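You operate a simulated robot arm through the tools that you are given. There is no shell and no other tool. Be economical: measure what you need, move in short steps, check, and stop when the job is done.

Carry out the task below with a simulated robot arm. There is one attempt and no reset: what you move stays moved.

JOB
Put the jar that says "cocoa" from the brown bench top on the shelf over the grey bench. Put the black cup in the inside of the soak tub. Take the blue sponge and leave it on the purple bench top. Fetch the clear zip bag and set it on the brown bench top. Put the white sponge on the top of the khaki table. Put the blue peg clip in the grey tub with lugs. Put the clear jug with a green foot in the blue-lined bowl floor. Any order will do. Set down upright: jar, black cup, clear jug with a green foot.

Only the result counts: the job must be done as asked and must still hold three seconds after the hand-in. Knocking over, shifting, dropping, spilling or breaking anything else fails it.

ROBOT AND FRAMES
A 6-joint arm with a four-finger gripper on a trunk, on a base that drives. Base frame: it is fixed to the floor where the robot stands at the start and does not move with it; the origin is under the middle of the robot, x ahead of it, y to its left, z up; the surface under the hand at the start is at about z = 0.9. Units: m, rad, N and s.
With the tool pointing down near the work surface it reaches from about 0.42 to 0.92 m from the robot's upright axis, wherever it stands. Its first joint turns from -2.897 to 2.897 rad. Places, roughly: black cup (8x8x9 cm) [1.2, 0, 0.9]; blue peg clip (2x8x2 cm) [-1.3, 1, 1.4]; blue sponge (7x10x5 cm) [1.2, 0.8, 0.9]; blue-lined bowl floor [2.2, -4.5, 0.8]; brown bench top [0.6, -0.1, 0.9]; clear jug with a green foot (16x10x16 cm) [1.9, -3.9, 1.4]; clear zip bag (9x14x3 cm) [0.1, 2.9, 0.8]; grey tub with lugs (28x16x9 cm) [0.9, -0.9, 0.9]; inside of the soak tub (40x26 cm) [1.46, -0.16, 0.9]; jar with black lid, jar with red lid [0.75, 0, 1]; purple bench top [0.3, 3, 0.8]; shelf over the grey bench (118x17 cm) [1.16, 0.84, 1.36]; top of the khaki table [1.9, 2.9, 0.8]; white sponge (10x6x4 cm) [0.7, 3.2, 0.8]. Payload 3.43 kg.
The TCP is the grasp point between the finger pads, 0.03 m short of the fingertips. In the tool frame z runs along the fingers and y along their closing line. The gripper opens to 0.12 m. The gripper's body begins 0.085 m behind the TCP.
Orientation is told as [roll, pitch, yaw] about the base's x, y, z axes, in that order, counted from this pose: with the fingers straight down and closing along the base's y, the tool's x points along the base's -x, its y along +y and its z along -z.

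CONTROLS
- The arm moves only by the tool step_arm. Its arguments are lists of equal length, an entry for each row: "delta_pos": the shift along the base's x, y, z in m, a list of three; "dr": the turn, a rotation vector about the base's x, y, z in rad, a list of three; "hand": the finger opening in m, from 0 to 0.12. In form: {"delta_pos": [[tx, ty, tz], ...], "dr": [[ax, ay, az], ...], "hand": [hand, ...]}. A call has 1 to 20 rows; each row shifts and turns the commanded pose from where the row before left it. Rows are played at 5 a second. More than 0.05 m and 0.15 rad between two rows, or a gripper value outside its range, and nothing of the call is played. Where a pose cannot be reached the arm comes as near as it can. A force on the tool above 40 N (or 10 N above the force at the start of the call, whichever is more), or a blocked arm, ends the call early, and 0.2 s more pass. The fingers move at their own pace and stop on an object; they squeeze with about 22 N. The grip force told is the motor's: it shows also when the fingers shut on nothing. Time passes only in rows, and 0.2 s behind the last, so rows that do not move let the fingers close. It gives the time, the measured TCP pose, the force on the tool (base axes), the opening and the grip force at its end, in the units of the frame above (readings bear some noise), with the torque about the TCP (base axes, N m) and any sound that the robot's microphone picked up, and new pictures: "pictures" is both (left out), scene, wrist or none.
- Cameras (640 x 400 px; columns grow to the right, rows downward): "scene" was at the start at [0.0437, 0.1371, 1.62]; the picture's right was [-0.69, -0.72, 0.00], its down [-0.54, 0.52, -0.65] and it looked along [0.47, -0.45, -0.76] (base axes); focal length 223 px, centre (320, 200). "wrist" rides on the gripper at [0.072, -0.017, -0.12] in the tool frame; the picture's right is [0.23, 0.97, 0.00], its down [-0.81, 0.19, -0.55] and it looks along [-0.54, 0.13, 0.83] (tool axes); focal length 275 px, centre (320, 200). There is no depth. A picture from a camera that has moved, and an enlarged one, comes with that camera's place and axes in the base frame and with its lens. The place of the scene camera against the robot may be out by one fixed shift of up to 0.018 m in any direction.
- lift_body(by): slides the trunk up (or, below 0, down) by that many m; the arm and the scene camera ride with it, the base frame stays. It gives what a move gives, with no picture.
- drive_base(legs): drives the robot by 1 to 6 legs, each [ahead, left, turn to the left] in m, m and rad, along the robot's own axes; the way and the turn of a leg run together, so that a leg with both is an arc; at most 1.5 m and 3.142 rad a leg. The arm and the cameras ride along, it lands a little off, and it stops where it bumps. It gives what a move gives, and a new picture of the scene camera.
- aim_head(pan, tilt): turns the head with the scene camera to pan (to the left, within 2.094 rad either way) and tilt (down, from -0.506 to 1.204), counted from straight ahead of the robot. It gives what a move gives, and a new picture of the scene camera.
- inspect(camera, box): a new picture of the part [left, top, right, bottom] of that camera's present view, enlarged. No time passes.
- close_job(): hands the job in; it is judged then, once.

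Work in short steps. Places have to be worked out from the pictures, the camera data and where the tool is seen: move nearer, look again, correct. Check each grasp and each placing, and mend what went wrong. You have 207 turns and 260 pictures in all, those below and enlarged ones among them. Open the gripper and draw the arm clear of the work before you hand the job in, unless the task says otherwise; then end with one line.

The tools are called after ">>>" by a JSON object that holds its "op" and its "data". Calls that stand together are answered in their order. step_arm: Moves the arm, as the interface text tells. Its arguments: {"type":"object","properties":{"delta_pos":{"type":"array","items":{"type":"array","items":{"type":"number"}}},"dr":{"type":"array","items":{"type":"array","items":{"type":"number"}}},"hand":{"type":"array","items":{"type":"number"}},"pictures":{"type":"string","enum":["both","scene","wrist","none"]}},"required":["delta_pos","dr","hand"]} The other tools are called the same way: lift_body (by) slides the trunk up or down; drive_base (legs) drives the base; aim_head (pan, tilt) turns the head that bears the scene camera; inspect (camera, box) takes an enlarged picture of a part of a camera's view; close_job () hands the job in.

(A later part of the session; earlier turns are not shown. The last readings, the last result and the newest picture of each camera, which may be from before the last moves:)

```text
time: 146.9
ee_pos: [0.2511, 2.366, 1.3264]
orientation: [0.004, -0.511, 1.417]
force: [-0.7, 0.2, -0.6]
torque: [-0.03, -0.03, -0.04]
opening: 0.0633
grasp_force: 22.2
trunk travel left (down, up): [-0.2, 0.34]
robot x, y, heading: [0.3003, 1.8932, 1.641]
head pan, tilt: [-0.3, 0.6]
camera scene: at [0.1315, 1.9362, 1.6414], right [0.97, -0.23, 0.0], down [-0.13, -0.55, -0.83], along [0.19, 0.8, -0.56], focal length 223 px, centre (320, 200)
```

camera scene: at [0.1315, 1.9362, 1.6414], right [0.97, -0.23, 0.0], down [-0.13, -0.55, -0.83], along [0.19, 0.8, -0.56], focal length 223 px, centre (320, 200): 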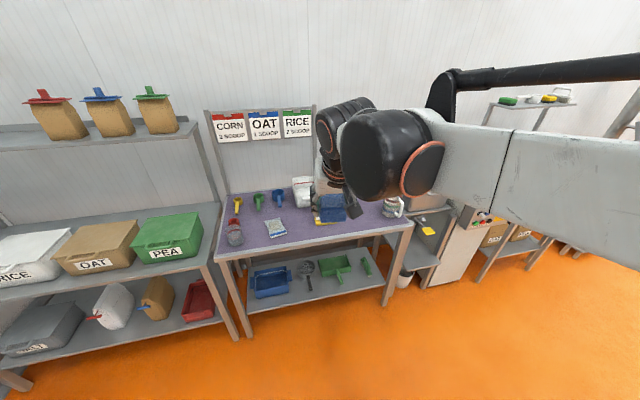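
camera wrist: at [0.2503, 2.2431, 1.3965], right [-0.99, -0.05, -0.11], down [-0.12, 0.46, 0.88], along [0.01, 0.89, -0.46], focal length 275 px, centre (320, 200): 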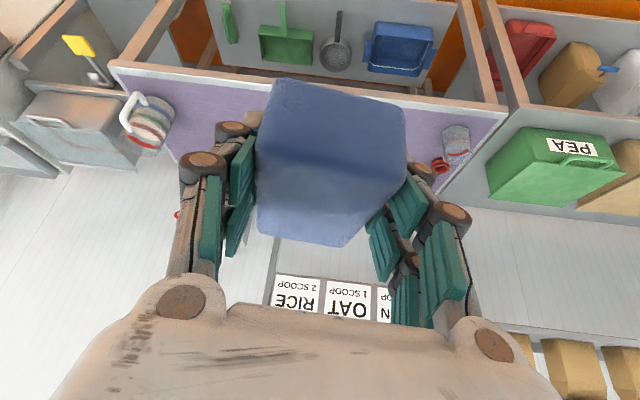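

Free purple area around (0.62, 2.86), left of the striped beaker. I drive a bit closer and to the right.

>>> {"op": "drive_base", "data": {"legs": [[0.25, -0.3, -0.07]]}}

>>> {"op": "step_arm", "data": {"delta_pos": [[0, 0.0, -0.02], [0, 0.0, -0.02], [0, 0, 0]], "dr": [[0, 0, 0], [0, 0, 0], [0, 0, 0]], "hand": [0.05, 0.05, 0.05], "pictures": "wrist"}}

```text
time: 149.3
ee_pos: [0.5664, 2.6352, 1.3248]
orientation: [0.004, -0.51, 1.359]
force: [0.9, 0.2, 0.4]
torque: [-0.01, 0.02, -0.06]
opening: 0.0634
grasp_force: 21.4
trunk travel left (down, up): [-0.2, 0.34]
robot x, y, heading: [0.5866, 2.1562, 1.578]
head pan, tilt: [-0.3, 0.6]
camera scene: at [0.422, 2.2134, 1.6414], right [0.96, -0.29, 0.0], down [-0.16, -0.54, -0.82], along [0.24, 0.79, -0.57], focal length 223 px, centre (320, 200)
```

scene: 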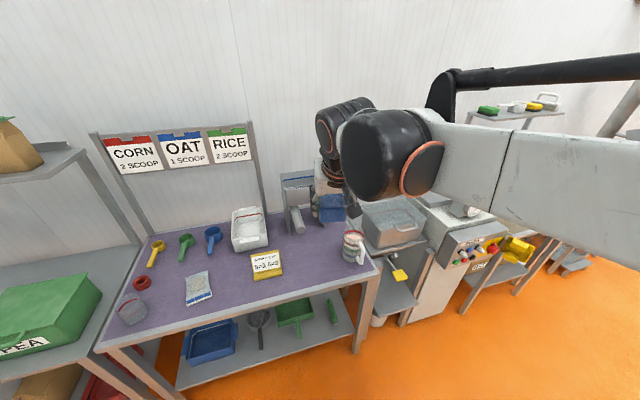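

```text
time: 150.1
ee_pos: [0.5659, 2.6353, 1.2853]
orientation: [0.003, -0.511, 1.358]
force: [0.3, -0.7, 0.3]
torque: [-0.02, 0.0, 0.02]
opening: 0.0629
grasp_force: 22.1
trunk travel left (down, up): [-0.2, 0.34]
robot x, y, heading: [0.5895, 2.1592, 1.58]
head pan, tilt: [-0.3, 0.6]
camera wrist: at [0.5574, 2.5134, 1.3567], right [-0.99, 0.01, -0.11], down [-0.09, 0.47, 0.88], along [0.06, 0.88, -0.46], focal length 275 px, centre (320, 200)
```

wrist: 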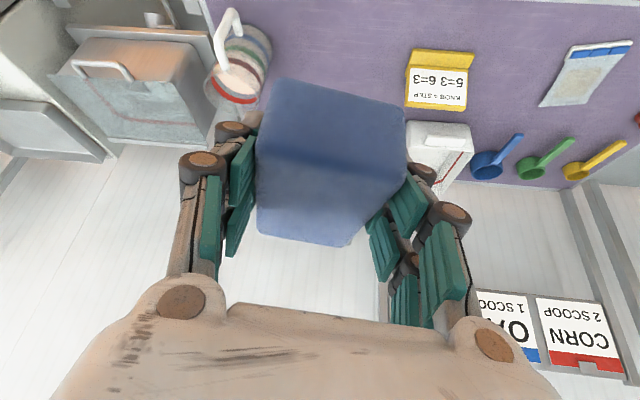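

The spot at about (0.58, 2.88) is free, between the card and the beaker. Moving the sponge down toward it.

>>> {"op": "step_arm", "data": {"delta_pos": [[0.002, 0.031, -0.037], [0.002, 0.031, -0.037], [0.002, 0.031, -0.037], [0.002, 0.031, -0.037], [0.002, 0.031, -0.037], [0.002, 0.031, -0.037], [0.002, 0.031, -0.037], [0.0, 0.031, -0.037], [0, 0, -0.04], [0, 0, -0.04], [0, 0, 0]], "dr": [[0, 0, 0], [0, 0, 0], [0, 0, 0], [0, 0, 0], [0, 0, 0], [0, 0, 0], [0, 0, 0], [0, 0, 0], [0, 0, 0], [0, 0, 0], [0, 0, 0]], "hand": [0.05, 0.05, 0.05, 0.05, 0.05, 0.05, 0.05, 0.05, 0.05, 0.05, 0.05], "pictures": "wrist"}}

```text
time: 152.5
ee_pos: [0.5811, 2.8797, 0.905]
orientation: [0.003, -0.51, 1.358]
force: [0.0, 0.5, -0.3]
torque: [0.0, -0.03, 0.01]
opening: 0.0631
grasp_force: 22.0
trunk travel left (down, up): [-0.2, 0.34]
robot x, y, heading: [0.5915, 2.1574, 1.58]
head pan, tilt: [-0.3, 0.6]
camera wrist: at [0.5723, 2.7579, 0.9767], right [-0.99, 0.01, -0.11], down [-0.09, 0.47, 0.88], along [0.06, 0.88, -0.46], focal length 275 px, centre (320, 200)
```

wrist: 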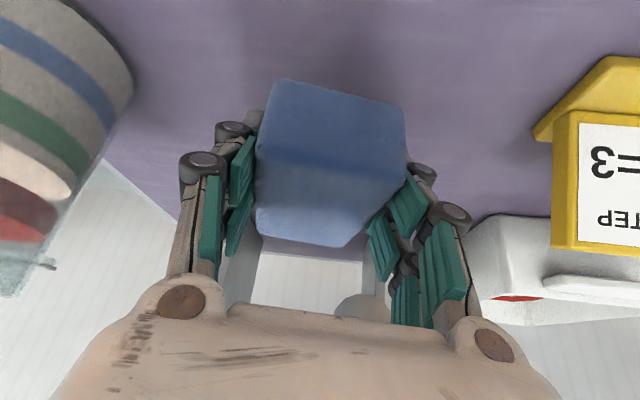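

Good clearance on both sides. Lowering to contact.

>>> {"op": "step_arm", "data": {"delta_pos": [[0, 0, -0.03], [0, 0, -0.02], [0, 0, -0.006], [0, 0, -0.005], [0, 0, -0.005], [0, 0, -0.005], [0, 0, -0.005], [0, 0, 0]], "dr": [[0, 0, 0], [0, 0, 0], [0, 0, 0], [0, 0, 0], [0, 0, 0], [0, 0, 0], [0, 0, 0], [0, 0, 0]], "hand": [0.05, 0.05, 0.05, 0.05, 0.05, 0.05, 0.05, 0.05], "pictures": "wrist"}}

```text
time: 153.4
ee_pos: [0.5802, 2.8814, 0.855]
orientation: [0.005, -0.519, 1.361]
force: [-1.7, -5.6, 26.2]
torque: [-0.52, -0.61, -0.21]
opening: 0.0632
grasp_force: 22.3
trunk travel left (down, up): [-0.2, 0.34]
robot x, y, heading: [0.5885, 2.1634, 1.58]
head pan, tilt: [-0.3, 0.6]
stopped in row 4: the force on the tool passed its limit at 50 N (the readings are from after the stop); the commanded pose is now the measured one
camera wrist: at [0.5713, 2.758, 0.9263], right [-0.99, 0.01, -0.11], down [-0.1, 0.46, 0.88], along [0.06, 0.89, -0.46], focal length 275 px, centre (320, 200)
```

wrist: 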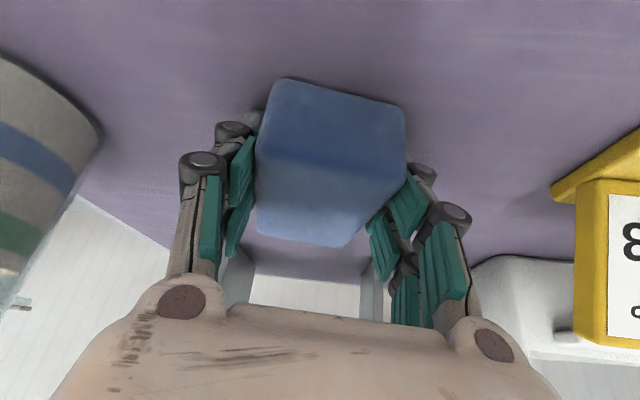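

Contact with the bench. Release and retreat along the tool axis.

>>> {"op": "step_arm", "data": {"delta_pos": [[0, 0, 0.001], [0, 0, 0], [0, 0, 0], [-0.004, -0.02, 0.036], [-0.004, -0.022, 0.04], [-0.004, -0.022, 0.04], [-0.004, -0.022, 0.04], [-0.004, -0.022, 0.04], [-0.004, -0.022, 0.04], [-0.004, -0.022, 0.04], [0, 0, 0]], "dr": [[0, 0, 0], [0, 0, 0], [0, 0, 0], [0, 0, 0], [0, 0, 0], [0, 0, 0], [0, 0, 0], [0, 0, 0], [0, 0, 0], [0, 0, 0], [0, 0, 0]], "hand": [0.08, 0.11, 0.11, 0.11, 0.11, 0.11, 0.11, 0.11, 0.11, 0.11, 0.11], "pictures": "both"}}

```text
time: 155.8
ee_pos: [0.5562, 2.7307, 1.1297]
orientation: [0.003, -0.516, 1.359]
force: [0.3, -0.2, 0.1]
torque: [-0.02, 0.01, 0.0]
opening: 0.11
grasp_force: 0.0
trunk travel left (down, up): [-0.2, 0.34]
robot x, y, heading: [0.5904, 2.1585, 1.581]
head pan, tilt: [-0.3, 0.6]
camera scene: at [0.4215, 2.2131, 1.6413], right [0.96, -0.29, 0.0], down [-0.16, -0.54, -0.82], along [0.24, 0.79, -0.57], focal length 223 px, centre (320, 200)
camera wrist: at [0.548, 2.6084, 1.2013], right [-0.99, 0.01, -0.11], down [-0.09, 0.46, 0.88], along [0.06, 0.89, -0.46], focal length 275 px, centre (320, 200)
```

scene: 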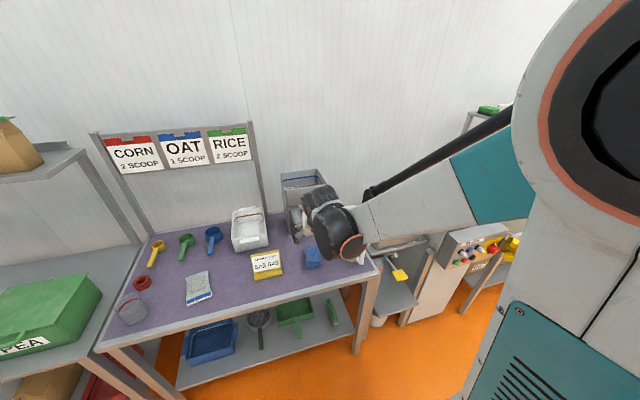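
wrist: 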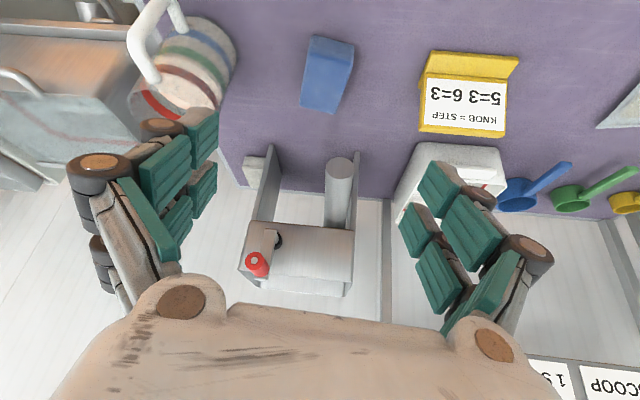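

Blue sponge is placed. The white sponge seems to be at (0.77, 3.19) beside the dispenser; I move right to see it better.

>>> {"op": "step_arm", "data": {"delta_pos": [[0.045, 0.01, 0], [0.045, 0.01, 0], [0.045, 0.01, 0], [0.045, 0.01, 0], [0.04, 0.01, 0], [0, 0, 0]], "dr": [[0, 0, 0], [0, 0, 0], [0, 0, 0], [0, 0, 0.1], [0, 0, 0.1], [0, 0, 0]], "hand": [0.12, 0.12, 0.12, 0.12, 0.12, 0.12], "pictures": "both"}}

```text
time: 157.2
ee_pos: [0.7728, 2.7822, 1.1295]
orientation: [0.004, -0.517, 1.56]
force: [0.8, 0.1, 0.3]
torque: [0.01, -0.01, 0.01]
opening: 0.1199
grasp_force: 0.0
trunk travel left (down, up): [-0.2, 0.34]
robot x, y, heading: [0.5891, 2.1592, 1.582]
head pan, tilt: [-0.3, 0.6]
camera scene: at [0.4218, 2.2132, 1.6415], right [0.96, -0.29, 0.0], down [-0.16, -0.54, -0.83], along [0.24, 0.79, -0.56], focal length 223 px, centre (320, 200)
camera wrist: at [0.7889, 2.6599, 1.2006], right [-0.98, -0.19, -0.11], down [-0.18, 0.43, 0.88], along [-0.12, 0.88, -0.46], focal length 275 px, centre (320, 200)
```

scene: 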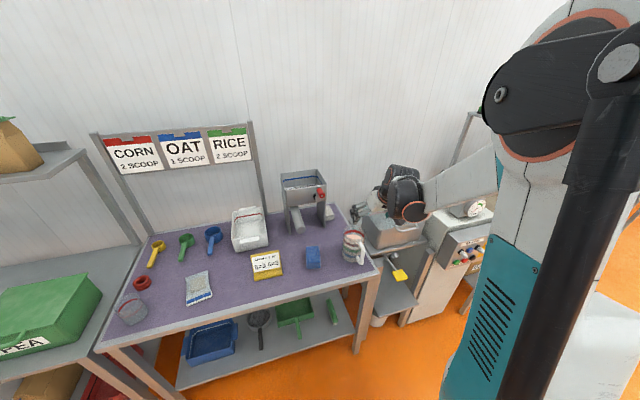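
wrist: 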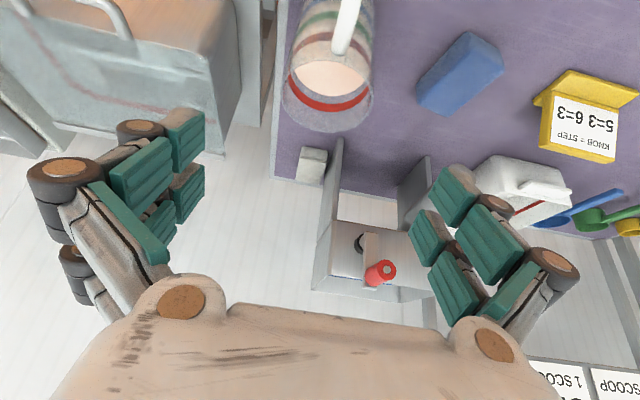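

>>> {"op": "inspect", "data": {"camera": "wrist", "box": [260, 110, 400, 210]}}

>>> {"op": "inspect", "data": {"camera": "scene", "box": [270, 160, 400, 280]}}

```text
4.00 times, centred on (330, 160) of wrist
camera zoom: at [0.7889, 2.6599, 1.2006], right [-0.98, -0.19, -0.11], down [-0.18, 0.43, 0.88], along [-0.12, 0.88, -0.46], focal length 1101 px, centre (280, 360)
```

zoom: 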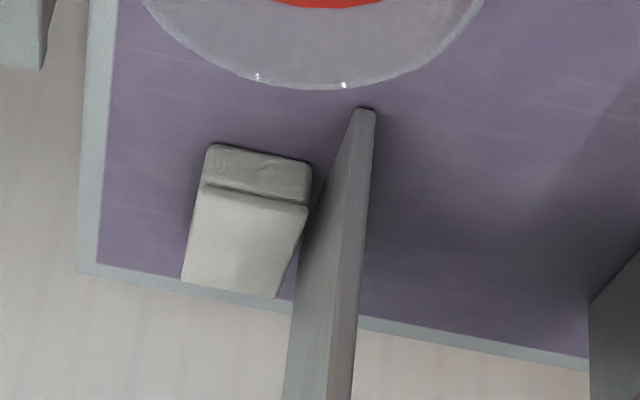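

```text
3.33 times, centred on (335, 220) of scene
camera zoom: at [0.4218, 2.2132, 1.6415], right [0.96, -0.29, 0.0], down [-0.16, -0.54, -0.83], along [0.24, 0.79, -0.56], focal length 743 px, centre (270, 133)
```

zoom: 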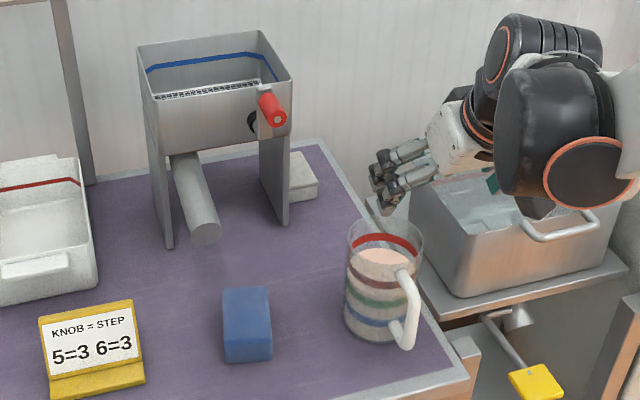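

White sponge: x 0.72–0.776, y 3.13–3.233, only ~1 cm from the dispenser plate. I'll grip it along its length (closing along y) with a near-vertical tool leaning to +x. First raise the arm and drive closer.

>>> {"op": "step_arm", "data": {"delta_pos": [[0, -0.02, 0.04], [0, -0.02, 0.04], [0, -0.02, 0.04], [0, -0.02, 0.04], [0, -0.02, 0.04], [0, 0, 0.03]], "dr": [[0, 0, 0], [0, 0, 0], [0, 0, 0], [0, 0, 0], [0, 0, 0], [0, 0, 0]], "hand": [0.12, 0.12, 0.12, 0.12, 0.12, 0.12], "pictures": "none"}}

>>> {"op": "drive_base", "data": {"legs": [[0.22, -0.1, 0]]}}

```text
time: 158.6
ee_pos: [0.7708, 2.6898, 1.3635]
orientation: [0.002, -0.514, 1.567]
force: [-1.1, 0.2, -0.4]
torque: [0.02, -0.01, 0.02]
opening: 0.1202
grasp_force: 0.1
trunk travel left (down, up): [-0.2, 0.34]
robot x, y, heading: [0.591, 2.1579, 1.584]
head pan, tilt: [-0.3, 0.6]
```

```text
time: 160.4
ee_pos: [0.8704, 2.9025, 1.3629]
orientation: [0.004, -0.516, 1.553]
force: [-0.3, 0.5, -0.4]
torque: [0.02, 0.03, 0.0]
opening: 0.12
grasp_force: 0.1
trunk travel left (down, up): [-0.2, 0.34]
robot x, y, heading: [0.6825, 2.3733, 1.571]
head pan, tilt: [-0.3, 0.6]
camera scene: at [0.5764, 2.3825, 1.654], right [0.38, -0.93, 0.0], down [-0.41, -0.17, -0.9], along [0.83, 0.34, -0.45], focal length 223 px, centre (320, 200)
```

scene: 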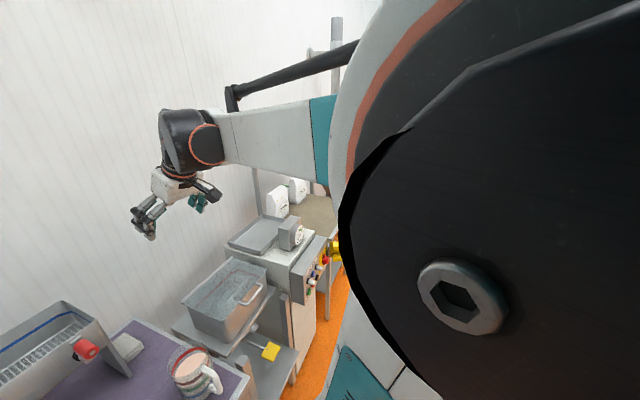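

From here I see the steel box ends at y≈3.075, so the space right of the sponge is free. I reorient the tool (leaning slightly to +x, closing along y) above it.

>>> {"op": "step_arm", "data": {"delta_pos": [[0, 0, 0], [0, 0, 0], [0, 0, 0], [-0.006, 0.025, 0], [-0.006, 0.025, 0], [-0.006, 0.025, 0], [-0.006, 0.025, 0], [-0.006, 0.025, 0], [-0.006, 0.025, 0], [-0.006, 0.025, 0], [-0.006, 0.025, 0], [-0.006, 0.025, 0], [-0.006, 0.025, 0], [-0.006, 0.025, 0], [0, 0, 0]], "dr": [[-0.122, 0, 0], [-0.122, 0, 0], [-0.122, 0, 0], [0, 0, 0.1444], [0, 0, 0.1444], [0, 0, 0.1444], [0, 0, 0.1444], [0, 0, 0.1444], [0, 0, 0.1444], [0, 0, 0.1444], [0, 0, 0.1444], [0, 0, 0.1444], [0, 0, 0.1444], [0, 0, 0.1444], [0, 0, 0]], "hand": [0.12, 0.12, 0.12, 0.12, 0.12, 0.12, 0.12, 0.12, 0.12, 0.12, 0.12, 0.12, 0.12, 0.12, 0.12], "pictures": "both"}}

```text
time: 163.6
ee_pos: [0.802, 3.1763, 1.3647]
orientation: [-0.001, -0.151, -3.138]
force: [-0.2, 0.4, 0.2]
torque: [-0.01, -0.01, 0.0]
opening: 0.12
grasp_force: 0.0
trunk travel left (down, up): [-0.2, 0.34]
robot x, y, heading: [0.6849, 2.3713, 1.572]
head pan, tilt: [-0.3, 0.6]
camera scene: at [0.5167, 2.4317, 1.6415], right [0.96, -0.29, 0.0], down [-0.16, -0.54, -0.83], along [0.24, 0.79, -0.56], focal length 223 px, centre (320, 200)
camera wrist: at [0.8912, 3.1928, 1.4761], right [0.23, -0.97, -0.04], down [-0.72, -0.2, 0.67], along [-0.66, -0.13, -0.74], focal length 275 px, centre (320, 200)
```

scene: 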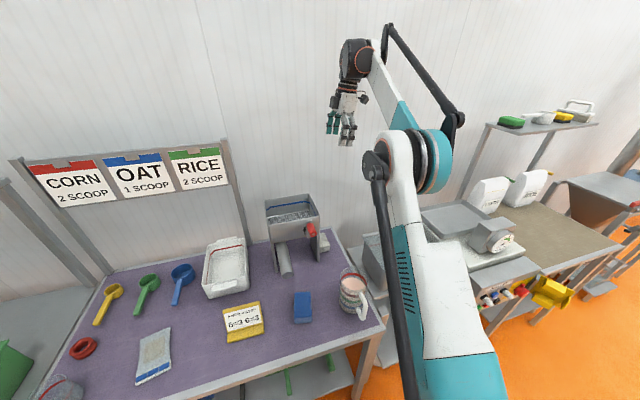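
wrist: 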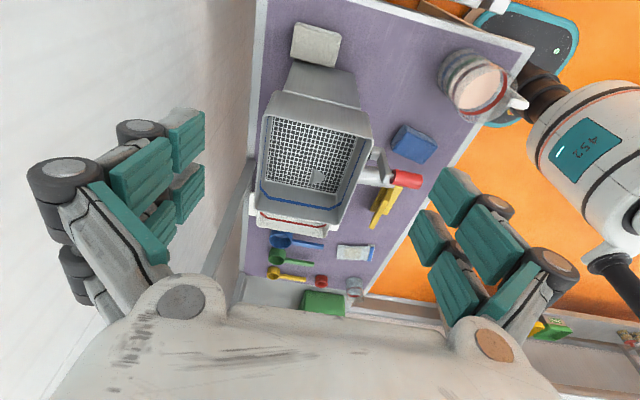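

Clear view: sponge centre ≈(0.749, 3.19), bench edge behind it at y≈3.30, so there's room for the rear finger. Descending partway.

>>> {"op": "step_arm", "data": {"delta_pos": [[0, 0.007, -0.045], [0, 0.007, -0.045], [0, 0, -0.047], [0, 0, -0.047], [0, 0, -0.047], [-0.0068, 0, -0.0455], [-0.0068, 0, -0.0455], [-0.0068, 0, -0.0455], [0, 0, 0]], "dr": [[0, 0, 0], [0, 0, 0], [0, 0, 0], [0, 0, 0], [0, 0, 0], [0, 0, 0], [0, 0, 0], [0, 0, 0], [0, 0, 0]], "hand": [0.12, 0.12, 0.12, 0.12, 0.12, 0.12, 0.12, 0.12, 0.12], "pictures": "both"}}

```text
time: 165.6
ee_pos: [0.7838, 3.1883, 0.9939]
orientation: [-0.002, -0.149, -3.139]
force: [0.0, 0.6, -0.6]
torque: [0.01, 0.01, -0.01]
opening: 0.12
grasp_force: 0.0
trunk travel left (down, up): [-0.2, 0.34]
robot x, y, heading: [0.687, 2.3758, 1.576]
head pan, tilt: [-0.3, 0.6]
camera scene: at [0.5167, 2.4323, 1.6414], right [0.96, -0.29, 0.0], down [-0.16, -0.54, -0.82], along [0.24, 0.79, -0.57], focal length 223 px, centre (320, 200)
camera wrist: at [0.872, 3.2047, 1.1034], right [0.23, -0.97, -0.04], down [-0.72, -0.19, 0.67], along [-0.66, -0.13, -0.74], focal length 275 px, centre (320, 200)
```

scene: 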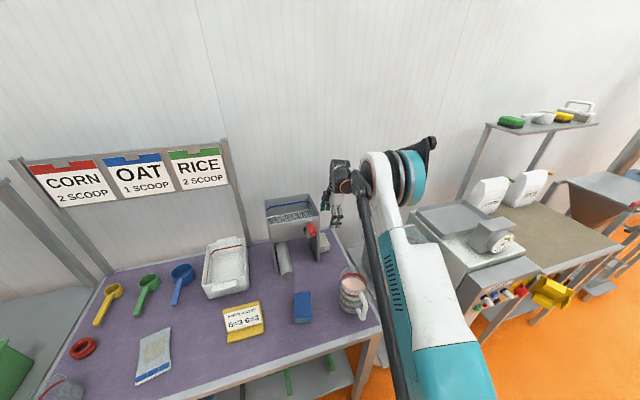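
wrist: 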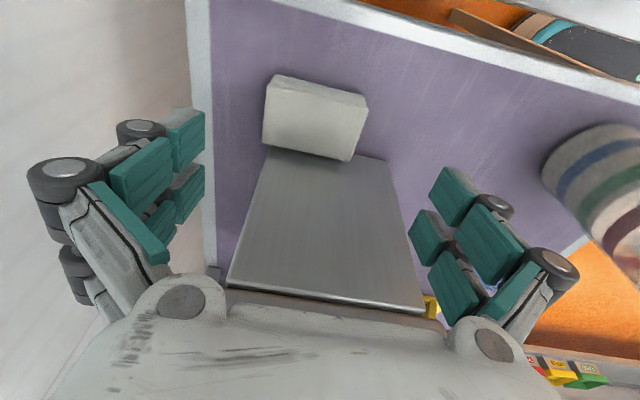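

Centered on the sponge. Final descent and close.

>>> {"op": "step_arm", "data": {"delta_pos": [[-0.0068, 0.001, -0.0455], [-0.0068, 0.001, -0.0455], [-0.0068, 0.0, -0.035], [0, 0, -0.009], [0, 0, 0], [0, 0, 0], [0, 0, 0], [0, 0, 0]], "dr": [[0, 0, 0], [0, 0, 0], [0, 0, 0], [0, 0, 0], [0, 0, 0], [0, 0, 0], [0, 0, 0], [0, 0, 0]], "hand": [0.12, 0.12, 0.12, 0.12, 0.12, 0.07, 0.07, 0.07], "pictures": "both"}}

```text
time: 167.4
ee_pos: [0.7611, 3.1929, 0.8596]
orientation: [-0.002, -0.151, -3.14]
force: [-0.3, 0.4, 5.7]
torque: [-0.17, 0.05, -0.01]
opening: 0.0946
grasp_force: 21.8
trunk travel left (down, up): [-0.2, 0.34]
robot x, y, heading: [0.6849, 2.3766, 1.575]
head pan, tilt: [-0.3, 0.6]
camera scene: at [0.5167, 2.4315, 1.6414], right [0.96, -0.29, 0.0], down [-0.16, -0.54, -0.83], along [0.24, 0.79, -0.56], focal length 223 px, centre (320, 200)
camera wrist: at [0.8499, 3.2098, 0.9695], right [0.23, -0.97, -0.04], down [-0.72, -0.19, 0.67], along [-0.66, -0.13, -0.74], focal length 275 px, centre (320, 200)
```

scene: 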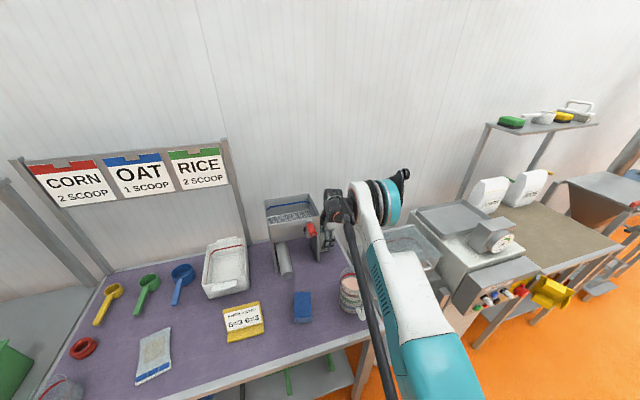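
wrist: 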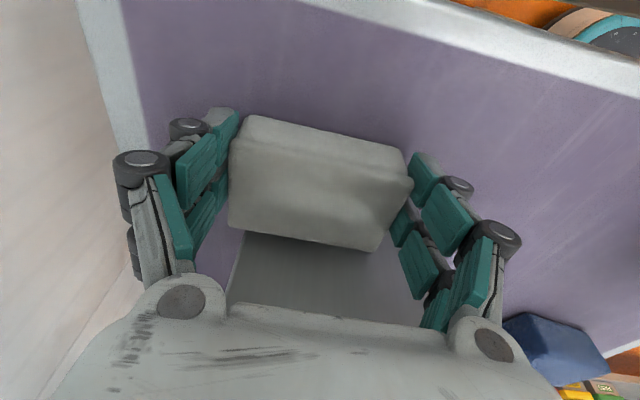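

Gripped (0.095 m). Lifting out along the tool axis.

>>> {"op": "step_arm", "data": {"delta_pos": [[0.003, 0, 0.02], [0.0068, 0, 0.0455], [0.0068, 0, 0.0455], [0.0068, 0, 0.0455], [0.0068, 0, 0.0455], [0, 0, 0.047], [0, 0, 0.047], [0, 0, 0.047], [0, 0, 0.047], [0, -0.04, 0.02], [0, -0.045, 0], [0, -0.045, 0], [0, -0.045, 0]], "dr": [[0, 0, 0], [0, 0, 0], [0, 0, 0], [0, 0, 0], [0, 0, 0], [0, 0, 0], [0, 0, 0], [0, 0, 0], [0, 0, 0], [0, 0, 0], [0, 0, 0], [0, 0, 0], [0, 0, 0]], "hand": [0.07, 0.07, 0.07, 0.07, 0.07, 0.07, 0.07, 0.07, 0.07, 0.07, 0.07, 0.07, 0.07], "pictures": "both"}}

```text
time: 170.2
ee_pos: [0.7948, 3.0152, 1.2738]
orientation: [-0.002, -0.151, -3.139]
force: [-0.1, -0.2, 0.2]
torque: [0.03, -0.02, -0.03]
opening: 0.0941
grasp_force: 22.2
trunk travel left (down, up): [-0.2, 0.34]
robot x, y, heading: [0.6813, 2.3798, 1.578]
head pan, tilt: [-0.3, 0.6]
camera scene: at [0.5167, 2.4305, 1.6415], right [0.96, -0.29, 0.0], down [-0.16, -0.54, -0.83], along [0.24, 0.79, -0.56], focal length 223 px, centre (320, 200)
camera wrist: at [0.8835, 3.0311, 1.3832], right [0.23, -0.97, -0.04], down [-0.72, -0.19, 0.67], along [-0.66, -0.13, -0.74], focal length 275 px, centre (320, 200)
```

scene: 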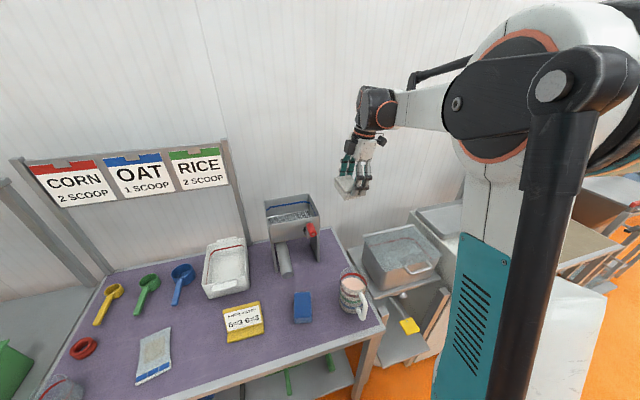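
wrist: 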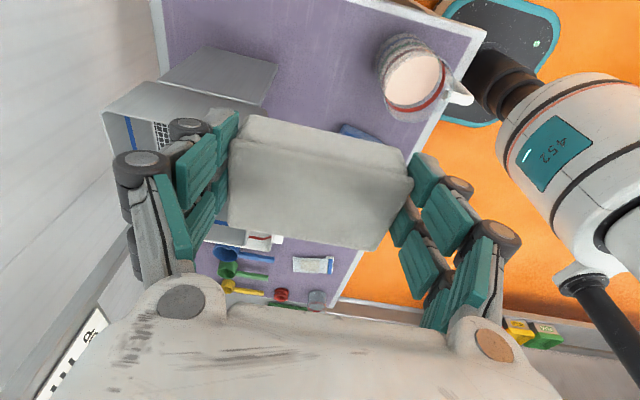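

Sponge held. I back away and strafe to the khaki table on the right.

>>> {"op": "drive_base", "data": {"legs": [[-0.35, 0, 0], [0, -1.2, 0]]}}

>>> {"op": "aim_head", "data": {"pan": -0.1, "tilt": 0.7}}

```text
time: 178.1
ee_pos: [1.954, 2.6936, 1.2722]
orientation: [-0.002, -0.15, -3.098]
force: [0.8, -0.3, 0.2]
torque: [0.01, -0.01, 0.0]
opening: 0.0944
grasp_force: 21.9
trunk travel left (down, up): [-0.2, 0.34]
robot x, y, heading: [1.8681, 2.0502, 1.616]
head pan, tilt: [-0.3, 0.6]
camera scene: at [1.7016, 2.097, 1.6414], right [0.97, -0.25, 0.0], down [-0.14, -0.55, -0.82], along [0.21, 0.8, -0.57], focal length 223 px, centre (320, 200)
```

scene: 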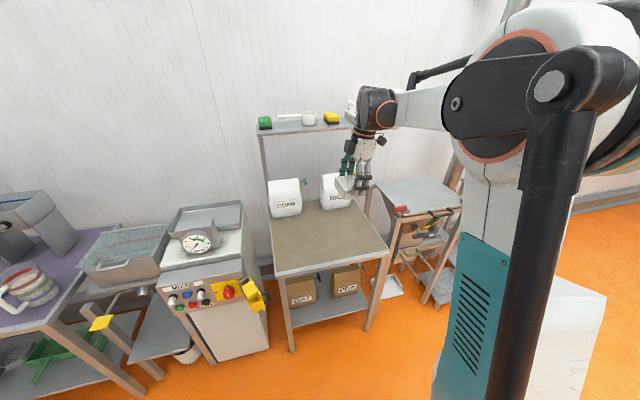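

```text
time: 178.8
ee_pos: [1.9535, 2.6933, 1.2722]
orientation: [-0.001, -0.151, -3.096]
force: [-0.1, 0.6, 0.0]
torque: [0.01, 0.01, -0.01]
opening: 0.0945
grasp_force: 21.8
trunk travel left (down, up): [-0.2, 0.34]
robot x, y, heading: [1.8699, 2.0494, 1.625]
head pan, tilt: [-0.099, 0.7]
camera scene: at [1.6838, 2.0962, 1.6328], right [1.0, -0.05, 0.0], down [-0.03, -0.64, -0.77], along [0.04, 0.76, -0.64], focal length 223 px, centre (320, 200)
```

scene: 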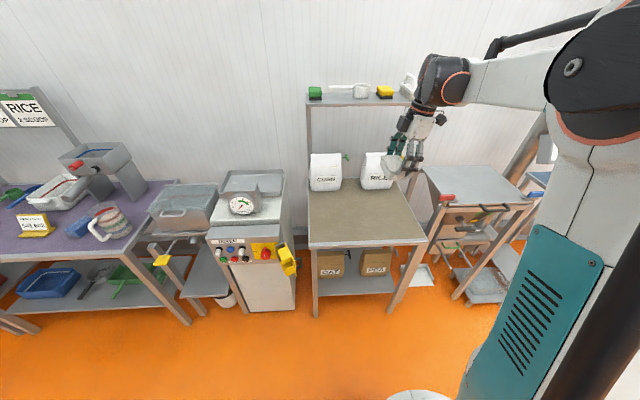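

The khaki table centre is free at about (1.94, 2.90). I drive 0.12 m closer and lower the sponge.

>>> {"op": "drive_base", "data": {"legs": [[0.12, 0, 0]]}}

>>> {"op": "step_arm", "data": {"delta_pos": [[0, 0.04, -0.02], [0, 0.04, -0.02], [0, 0, -0.045], [0, 0, -0.045], [0, 0, -0.045], [0, 0, -0.045], [0, 0, -0.045], [0, 0, -0.045], [0, 0, 0]], "dr": [[0, 0, 0], [0, 0, 0], [0, 0, 0], [0, 0, 0], [0, 0, 0], [0, 0, 0], [0, 0, 0], [0, 0, 0], [0, 0, 0]], "hand": [0.07, 0.07, 0.07, 0.07, 0.07, 0.07, 0.07, 0.07, 0.07], "pictures": "both"}}

```text
time: 180.0
ee_pos: [1.9507, 2.8142, 1.2718]
orientation: [-0.001, -0.149, -3.099]
force: [-0.1, -0.1, 0.2]
torque: [-0.04, 0.01, 0.04]
opening: 0.0944
grasp_force: 22.4
trunk travel left (down, up): [-0.2, 0.34]
robot x, y, heading: [1.8641, 2.1667, 1.618]
head pan, tilt: [-0.099, 0.7]
camera scene: at [1.6783, 2.2166, 1.6327], right [1.0, -0.05, 0.0], down [-0.03, -0.64, -0.76], along [0.04, 0.76, -0.65], focal length 223 px, centre (320, 200)
```

scene: 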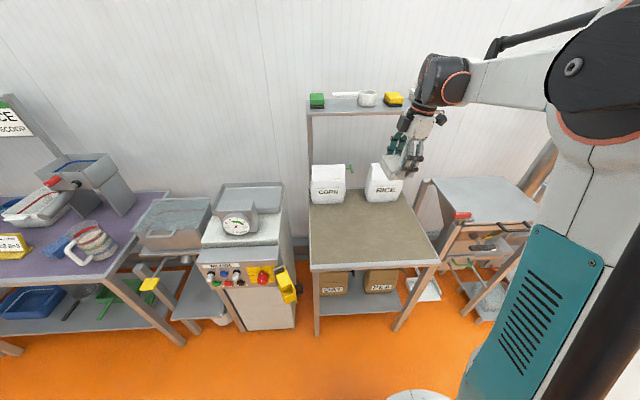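

```text
time: 182.0
ee_pos: [1.9507, 2.8895, 0.9639]
orientation: [-0.003, -0.153, -3.095]
force: [-0.2, 0.6, -0.1]
torque: [-0.03, 0.0, 0.0]
opening: 0.0945
grasp_force: 22.3
trunk travel left (down, up): [-0.2, 0.34]
robot x, y, heading: [1.865, 2.1727, 1.614]
head pan, tilt: [-0.099, 0.7]
camera scene: at [1.6783, 2.2157, 1.6328], right [1.0, -0.05, 0.0], down [-0.03, -0.64, -0.76], along [0.04, 0.76, -0.64], focal length 223 px, centre (320, 200)
camera wrist: at [2.0384, 2.9097, 1.0741], right [0.27, -0.96, -0.04], down [-0.71, -0.22, 0.67], along [-0.65, -0.15, -0.74], focal length 275 px, centre (320, 200)
```

scene: 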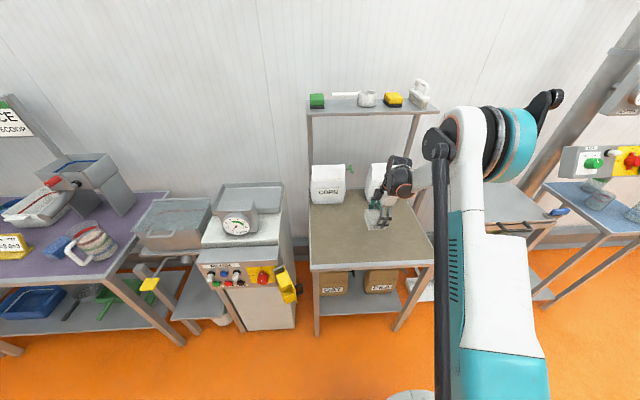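
wrist: 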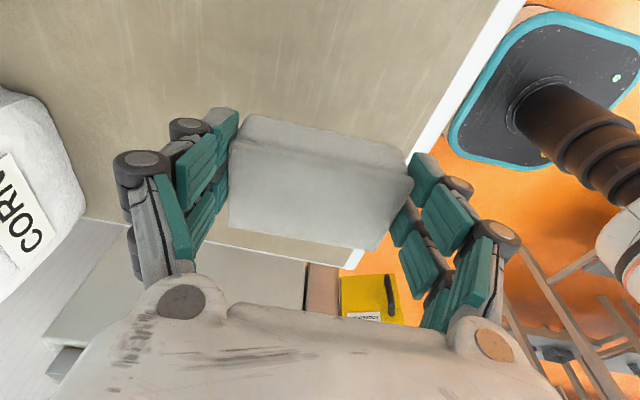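

Over clear table. Lowering to contact.

>>> {"op": "step_arm", "data": {"delta_pos": [[0, 0, -0.04], [0, 0, -0.03], [0, 0, -0.015], [0, 0, -0.006], [0, 0, -0.006], [0, 0, -0.006], [0, 0, -0.006], [0, 0, -0.006], [0, 0, -0.006]], "dr": [[0, 0, 0], [0, 0, 0], [0, 0, 0], [0, 0, 0], [0, 0, 0], [0, 0, 0], [0, 0, 0], [0, 0, 0], [0, 0, 0]], "hand": [0.07, 0.07, 0.07, 0.07, 0.07, 0.07, 0.07, 0.07, 0.07], "pictures": "none"}}

```text
time: 184.0
ee_pos: [1.948, 2.893, 0.8412]
orientation: [-0.002, -0.152, -3.097]
force: [0.0, -0.6, -0.4]
torque: [0.02, 0.02, 0.03]
opening: 0.0941
grasp_force: 21.7
trunk travel left (down, up): [-0.2, 0.34]
robot x, y, heading: [1.8628, 2.1676, 1.615]
head pan, tilt: [-0.099, 0.7]
```

>>> {"op": "step_arm", "data": {"delta_pos": [[0, 0, -0.005], [0, 0, -0.005], [0, 0, -0.005], [0, 0, -0.005], [0, 0, -0.005], [0, 0, -0.005], [0, 0, -0.005], [0, 0, -0.005]], "dr": [[0, 0, 0], [0, 0, 0], [0, 0, 0], [0, 0, 0], [0, 0, 0], [0, 0, 0], [0, 0, 0], [0, 0, 0]], "hand": [0.07, 0.07, 0.07, 0.07, 0.07, 0.07, 0.07, 0.07], "pictures": "wrist"}}

```text
time: 185.1
ee_pos: [1.949, 2.8904, 0.8248]
orientation: [-0.003, -0.151, -3.098]
force: [0.5, -0.6, 29.8]
torque: [-1.34, -0.57, -0.15]
opening: 0.0949
grasp_force: 21.8
trunk travel left (down, up): [-0.2, 0.34]
robot x, y, heading: [1.8625, 2.1687, 1.617]
head pan, tilt: [-0.099, 0.7]
stopped in row 5: the force on the tool passed its limit at 43 N (the readings are from after the stop); the commanded pose is now the measured one
camera wrist: at [2.0373, 2.9109, 0.9337], right [0.27, -0.96, -0.04], down [-0.71, -0.22, 0.67], along [-0.65, -0.15, -0.74], focal length 275 px, centre (320, 200)
```

wrist: 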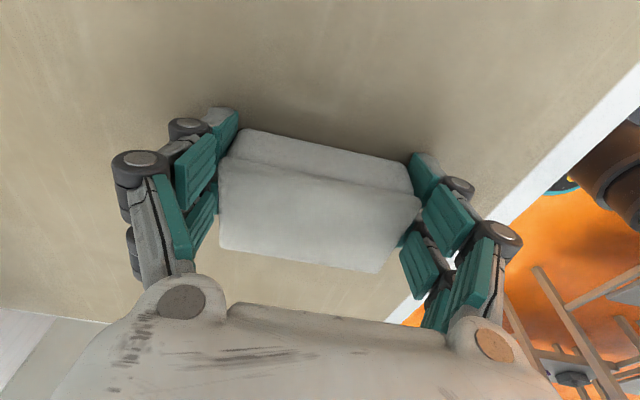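

Contact. I release, rise straight up, and check.

>>> {"op": "step_arm", "data": {"delta_pos": [[0, 0, 0.001], [0, 0, 0], [0, 0, 0], [0.004, 0, 0.03], [0.0068, 0, 0.0455], [0.0068, 0, 0.0455], [0.0068, 0, 0.0455], [0, 0, 0.047], [0, 0, 0.047], [0, 0, 0.047], [0, 0, 0.047], [0, -0.03, 0.03], [0, -0.045, 0], [0, -0.045, 0]], "dr": [[0, 0, 0], [0, 0, 0], [0, 0, 0], [0, 0, 0], [0, 0, 0], [0, 0, 0], [0, 0, 0], [0, 0, 0], [0, 0, 0], [0, 0, 0], [0, 0, 0], [0, 0, 0], [0, 0, 0], [0, 0, 0]], "hand": [0.11, 0.12, 0.12, 0.12, 0.12, 0.12, 0.12, 0.12, 0.12, 0.12, 0.12, 0.12, 0.12, 0.12], "pictures": "scene"}}

```text
time: 188.1
ee_pos: [1.9713, 2.772, 1.2093]
orientation: [-0.004, -0.152, -3.098]
force: [-0.3, -0.2, 0.6]
torque: [0.0, -0.01, 0.03]
opening: 0.1197
grasp_force: 0.0
trunk travel left (down, up): [-0.2, 0.34]
robot x, y, heading: [1.8673, 2.1676, 1.613]
head pan, tilt: [-0.099, 0.7]
camera scene: at [1.6781, 2.2145, 1.6328], right [1.0, -0.05, 0.0], down [-0.03, -0.64, -0.77], along [0.04, 0.76, -0.64], focal length 223 px, centre (320, 200)
```

scene: 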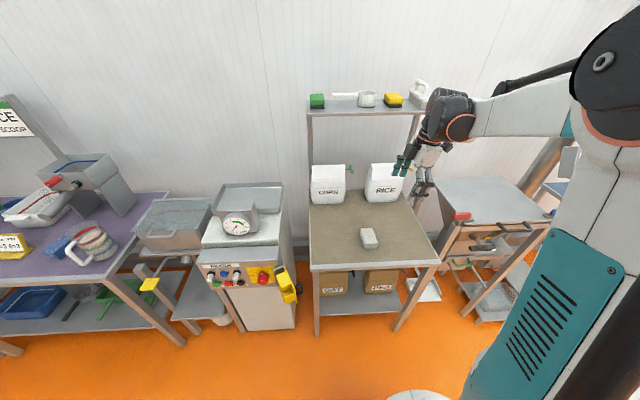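

White sponge is on the khaki table. Next the zip bag: realign the tool and drive back left in front of the purple bench.

>>> {"op": "step_arm", "data": {"delta_pos": [[0, -0.01, 0.01], [0, -0.01, 0.01], [0, -0.01, 0.01], [0, -0.01, 0.01], [0, -0.01, 0.01], [-0.01, 0, 0], [-0.01, 0, 0], [-0.01, 0, 0], [-0.01, 0, 0], [-0.01, 0, 0], [0, 0, 0]], "dr": [[0, 0, -0.1467], [0, 0, -0.1467], [0, 0, -0.1467], [0, 0, -0.1467], [0, 0, -0.1467], [0, 0, -0.1467], [0, 0, -0.1467], [0, 0, -0.1467], [0, 0, -0.1467], [0, 0, -0.1467], [0, 0, -0.1467]], "hand": [0.12, 0.12, 0.12, 0.12, 0.12, 0.12, 0.12, 0.12, 0.12, 0.12, 0.12], "pictures": "none"}}

>>> {"op": "drive_base", "data": {"legs": [[-0.12, 0, -0.04], [0, 0.95, 0], [0, 0.8, 0]]}}

```text
time: 190.5
ee_pos: [1.9235, 2.7214, 1.2565]
orientation: [-0.003, -0.149, 1.567]
force: [0.4, 0.5, -0.1]
torque: [0.0, 0.01, -0.01]
opening: 0.1199
grasp_force: 0.0
trunk travel left (down, up): [-0.2, 0.34]
robot x, y, heading: [1.8658, 2.1707, 1.616]
head pan, tilt: [-0.099, 0.7]
```

```text
time: 200.3
ee_pos: [0.1625, 2.5811, 1.2562]
orientation: [-0.003, -0.149, 1.54]
force: [0.4, -0.5, 1.2]
torque: [0.01, 0.02, -0.03]
opening: 0.12
grasp_force: 0.1
trunk travel left (down, up): [-0.2, 0.34]
robot x, y, heading: [0.0858, 2.03, 1.59]
head pan, tilt: [-0.099, 0.7]
camera scene: at [-0.0976, 2.0825, 1.6327], right [1.0, -0.08, 0.0], down [-0.05, -0.64, -0.76], along [0.06, 0.76, -0.64], focal length 223 px, centre (320, 200)
```

scene: 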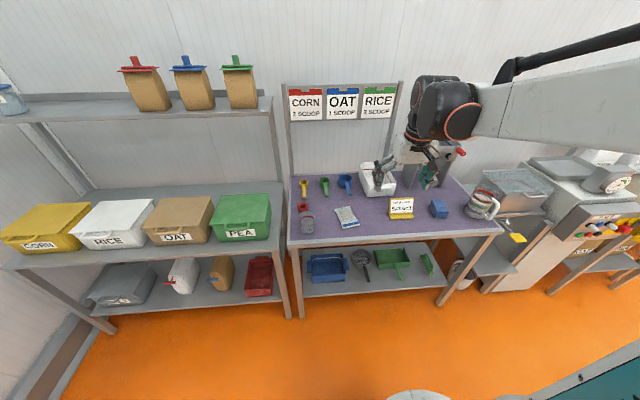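

Bag at about (0.105, 2.88). I move the wrist camera over to see its orientation.

>>> {"op": "step_arm", "data": {"delta_pos": [[-0.02, 0.03, -0.03], [-0.02, 0.03, -0.03], [-0.015, 0.035, -0.03], [0, 0.035, -0.03], [0, 0, 0]], "dr": [[0, 0, 0], [0, 0, 0], [0, 0, 0], [0, 0, 0], [0, 0, 0]], "hand": [0.12, 0.12, 0.12, 0.12, 0.12], "pictures": "wrist"}}

```text
time: 201.6
ee_pos: [0.1061, 2.7109, 1.1398]
orientation: [-0.003, -0.151, 1.541]
force: [-0.1, 0.3, 0.2]
torque: [-0.02, 0.01, 0.02]
opening: 0.12
grasp_force: 0.1
trunk travel left (down, up): [-0.2, 0.34]
robot x, y, heading: [0.0866, 2.0308, 1.59]
head pan, tilt: [-0.099, 0.7]
camera wrist: at [0.1198, 2.6211, 1.2496], right [-0.98, -0.2, -0.04], down [-0.17, 0.72, 0.67], along [-0.11, 0.66, -0.74], focal length 275 px, centre (320, 200)
```

wrist: 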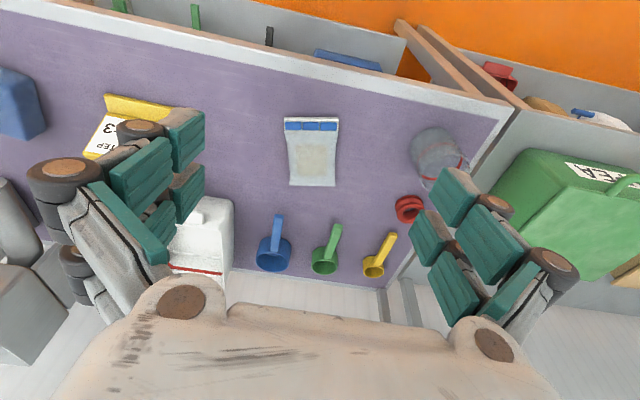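

Bag centre ≈(0.093, 2.89), rotated about 0.2 rad. I align the yaw and descend to just above, then grip.

>>> {"op": "step_arm", "data": {"delta_pos": [[-0.002, 0.045, 0], [-0.002, 0.045, 0], [-0.001, 0.046, 0], [-0.0012, 0.0066, -0.044], [-0.0012, 0.0066, -0.044], [-0.0012, 0.0066, -0.044], [-0.0012, 0.0066, -0.044], [0, 0, 0]], "dr": [[0, 0, 0.1], [0, 0, 0.1], [0, 0, 0], [0, 0, 0], [0, 0, 0], [0, 0, 0], [0, 0, 0], [0, 0, 0]], "hand": [0.12, 0.12, 0.12, 0.12, 0.12, 0.12, 0.12, 0.12], "pictures": "wrist"}}

```text
time: 203.3
ee_pos: [0.0942, 2.8752, 0.9598]
orientation: [-0.003, -0.15, 1.743]
force: [0.1, 0.3, 0.2]
torque: [-0.02, 0.01, 0.02]
opening: 0.1203
grasp_force: 0.1
trunk travel left (down, up): [-0.2, 0.34]
robot x, y, heading: [0.0846, 2.0317, 1.586]
head pan, tilt: [-0.099, 0.7]
camera wrist: at [0.1265, 2.7895, 1.069], right [-0.92, -0.39, -0.04], down [-0.31, 0.68, 0.67], along [-0.23, 0.63, -0.74], focal length 275 px, centre (320, 200)
```

wrist: 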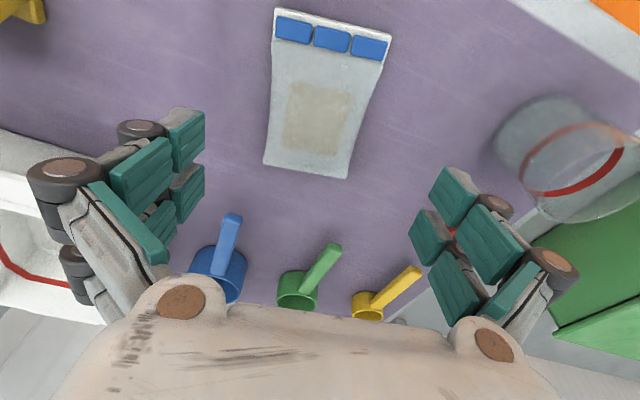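

Aligned. Final descent and close.

>>> {"op": "step_arm", "data": {"delta_pos": [[0.001, 0.004, -0.04], [0.001, 0.004, -0.04], [0.001, 0.002, -0.02], [0, 0, -0.006], [0, 0, 0], [0, 0, 0], [0, 0, 0], [0, 0, 0]], "dr": [[0, 0, 0.03], [0, 0, 0], [0, 0, 0], [0, 0, 0], [0, 0, 0], [0, 0, 0], [0, 0, 0], [0, 0, 0]], "hand": [0.12, 0.12, 0.12, 0.12, 0.12, 0.06, 0.06, 0.06], "pictures": "wrist"}}

```text
time: 205.2
ee_pos: [0.0994, 2.884, 0.8564]
orientation: [-0.004, -0.151, 1.773]
force: [-1.4, 0.5, 4.2]
torque: [0.01, 0.09, 0.02]
opening: 0.0897
grasp_force: 21.7
trunk travel left (down, up): [-0.2, 0.34]
robot x, y, heading: [0.0886, 2.0298, 1.591]
head pan, tilt: [-0.099, 0.7]
camera wrist: at [0.1335, 2.8004, 0.9655], right [-0.91, -0.42, -0.04], down [-0.33, 0.67, 0.67], along [-0.25, 0.62, -0.74], focal length 275 px, centre (320, 200)
```

wrist: 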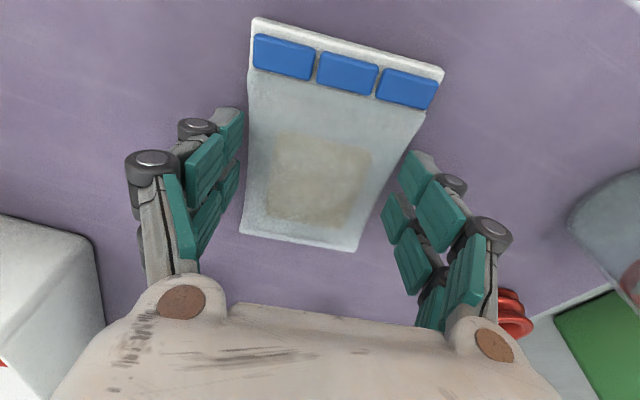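

Gripped at 0.09 m. Lift and retract for carrying.

>>> {"op": "step_arm", "data": {"delta_pos": [[0, 0, 0.02], [0, 0, 0.04], [0, 0, 0.045], [0, 0, 0.045], [0, -0.01, 0.045], [0, -0.02, 0.04], [0, -0.03, 0.035], [0, -0.03, 0.035], [0, -0.04, 0.03], [0, -0.045, 0.02], [0, -0.045, 0.0], [0, -0.045, 0]], "dr": [[0, 0, 0], [0, 0, 0], [0, 0, 0], [0, 0, 0], [0, 0, 0], [0, 0, 0], [0, 0, 0], [0, 0, 0], [0, 0, 0], [0, 0, 0], [0, 0, 0], [0, 0, 0]], "hand": [0.06, 0.06, 0.06, 0.06, 0.06, 0.06, 0.06, 0.06, 0.06, 0.06, 0.06, 0.06], "pictures": "wrist"}}

```text
time: 207.8
ee_pos: [0.0972, 2.6198, 1.2113]
orientation: [-0.004, -0.15, 1.772]
force: [0.9, -1.0, -0.1]
torque: [0.04, 0.0, 0.02]
opening: 0.0896
grasp_force: 21.9
trunk travel left (down, up): [-0.2, 0.34]
robot x, y, heading: [0.0882, 2.0324, 1.584]
head pan, tilt: [-0.099, 0.7]
camera wrist: at [0.131, 2.5363, 1.3208], right [-0.91, -0.42, -0.04], down [-0.33, 0.67, 0.67], along [-0.25, 0.62, -0.74], focal length 275 px, centre (320, 200)
```

wrist: 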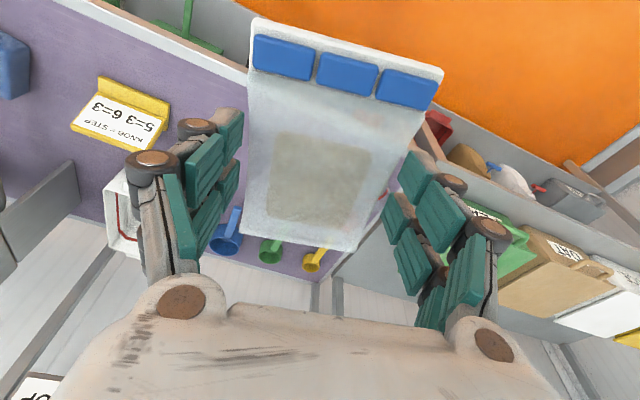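

Bag held. Driving back along the aisle to the brown bench.

>>> {"op": "drive_base", "data": {"legs": [[0, 0.3, 0], [-1.0, 0, 0], [-0.95, 0, 0], [0, 0, -1.585], [0.12, 0, 0]]}}

>>> {"op": "aim_head", "data": {"pan": 0.1, "tilt": 0.8}}

```text
time: 223.7
ee_pos: [0.4836, 0.0487, 1.2098]
orientation: [-0.004, -0.147, 0.149]
force: [-0.1, -0.8, -0.6]
torque: [0.02, 0.01, 0.0]
opening: 0.0896
grasp_force: 21.7
trunk travel left (down, up): [-0.2, 0.34]
robot x, y, heading: [-0.109, 0.0884, -0.037]
head pan, tilt: [-0.099, 0.7]
camera scene: at [-0.0278, 0.2685, 1.6327], right [-0.13, -0.99, 0.0], down [-0.64, 0.09, -0.76], along [0.76, -0.1, -0.65], focal length 223 px, centre (320, 200)
```

scene: 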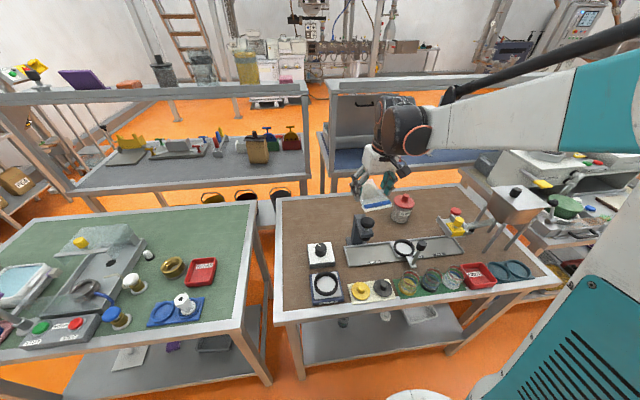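

```text
time: 224.5
ee_pos: [0.4835, 0.0494, 1.211]
orientation: [-0.003, -0.149, 0.15]
force: [0.1, 1.0, -0.2]
torque: [0.01, 0.03, -0.03]
opening: 0.0893
grasp_force: 21.8
trunk travel left (down, up): [-0.2, 0.34]
robot x, y, heading: [-0.1055, 0.0858, -0.03]
head pan, tilt: [0.099, 0.799]
camera scene: at [-0.0326, 0.2851, 1.6245], right [0.07, -1.0, 0.0], down [-0.72, -0.05, -0.7], along [0.7, 0.05, -0.72], focal length 223 px, centre (320, 200)
```

scene: 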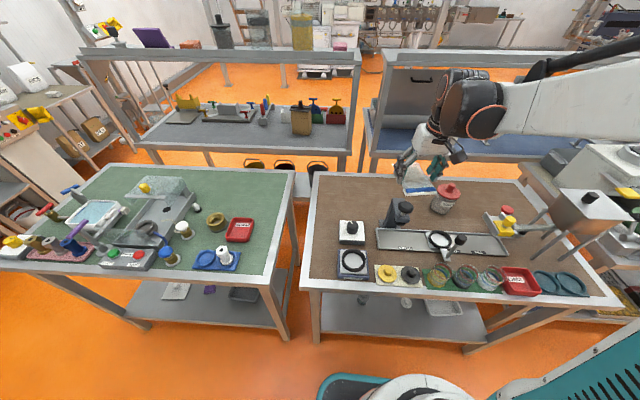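

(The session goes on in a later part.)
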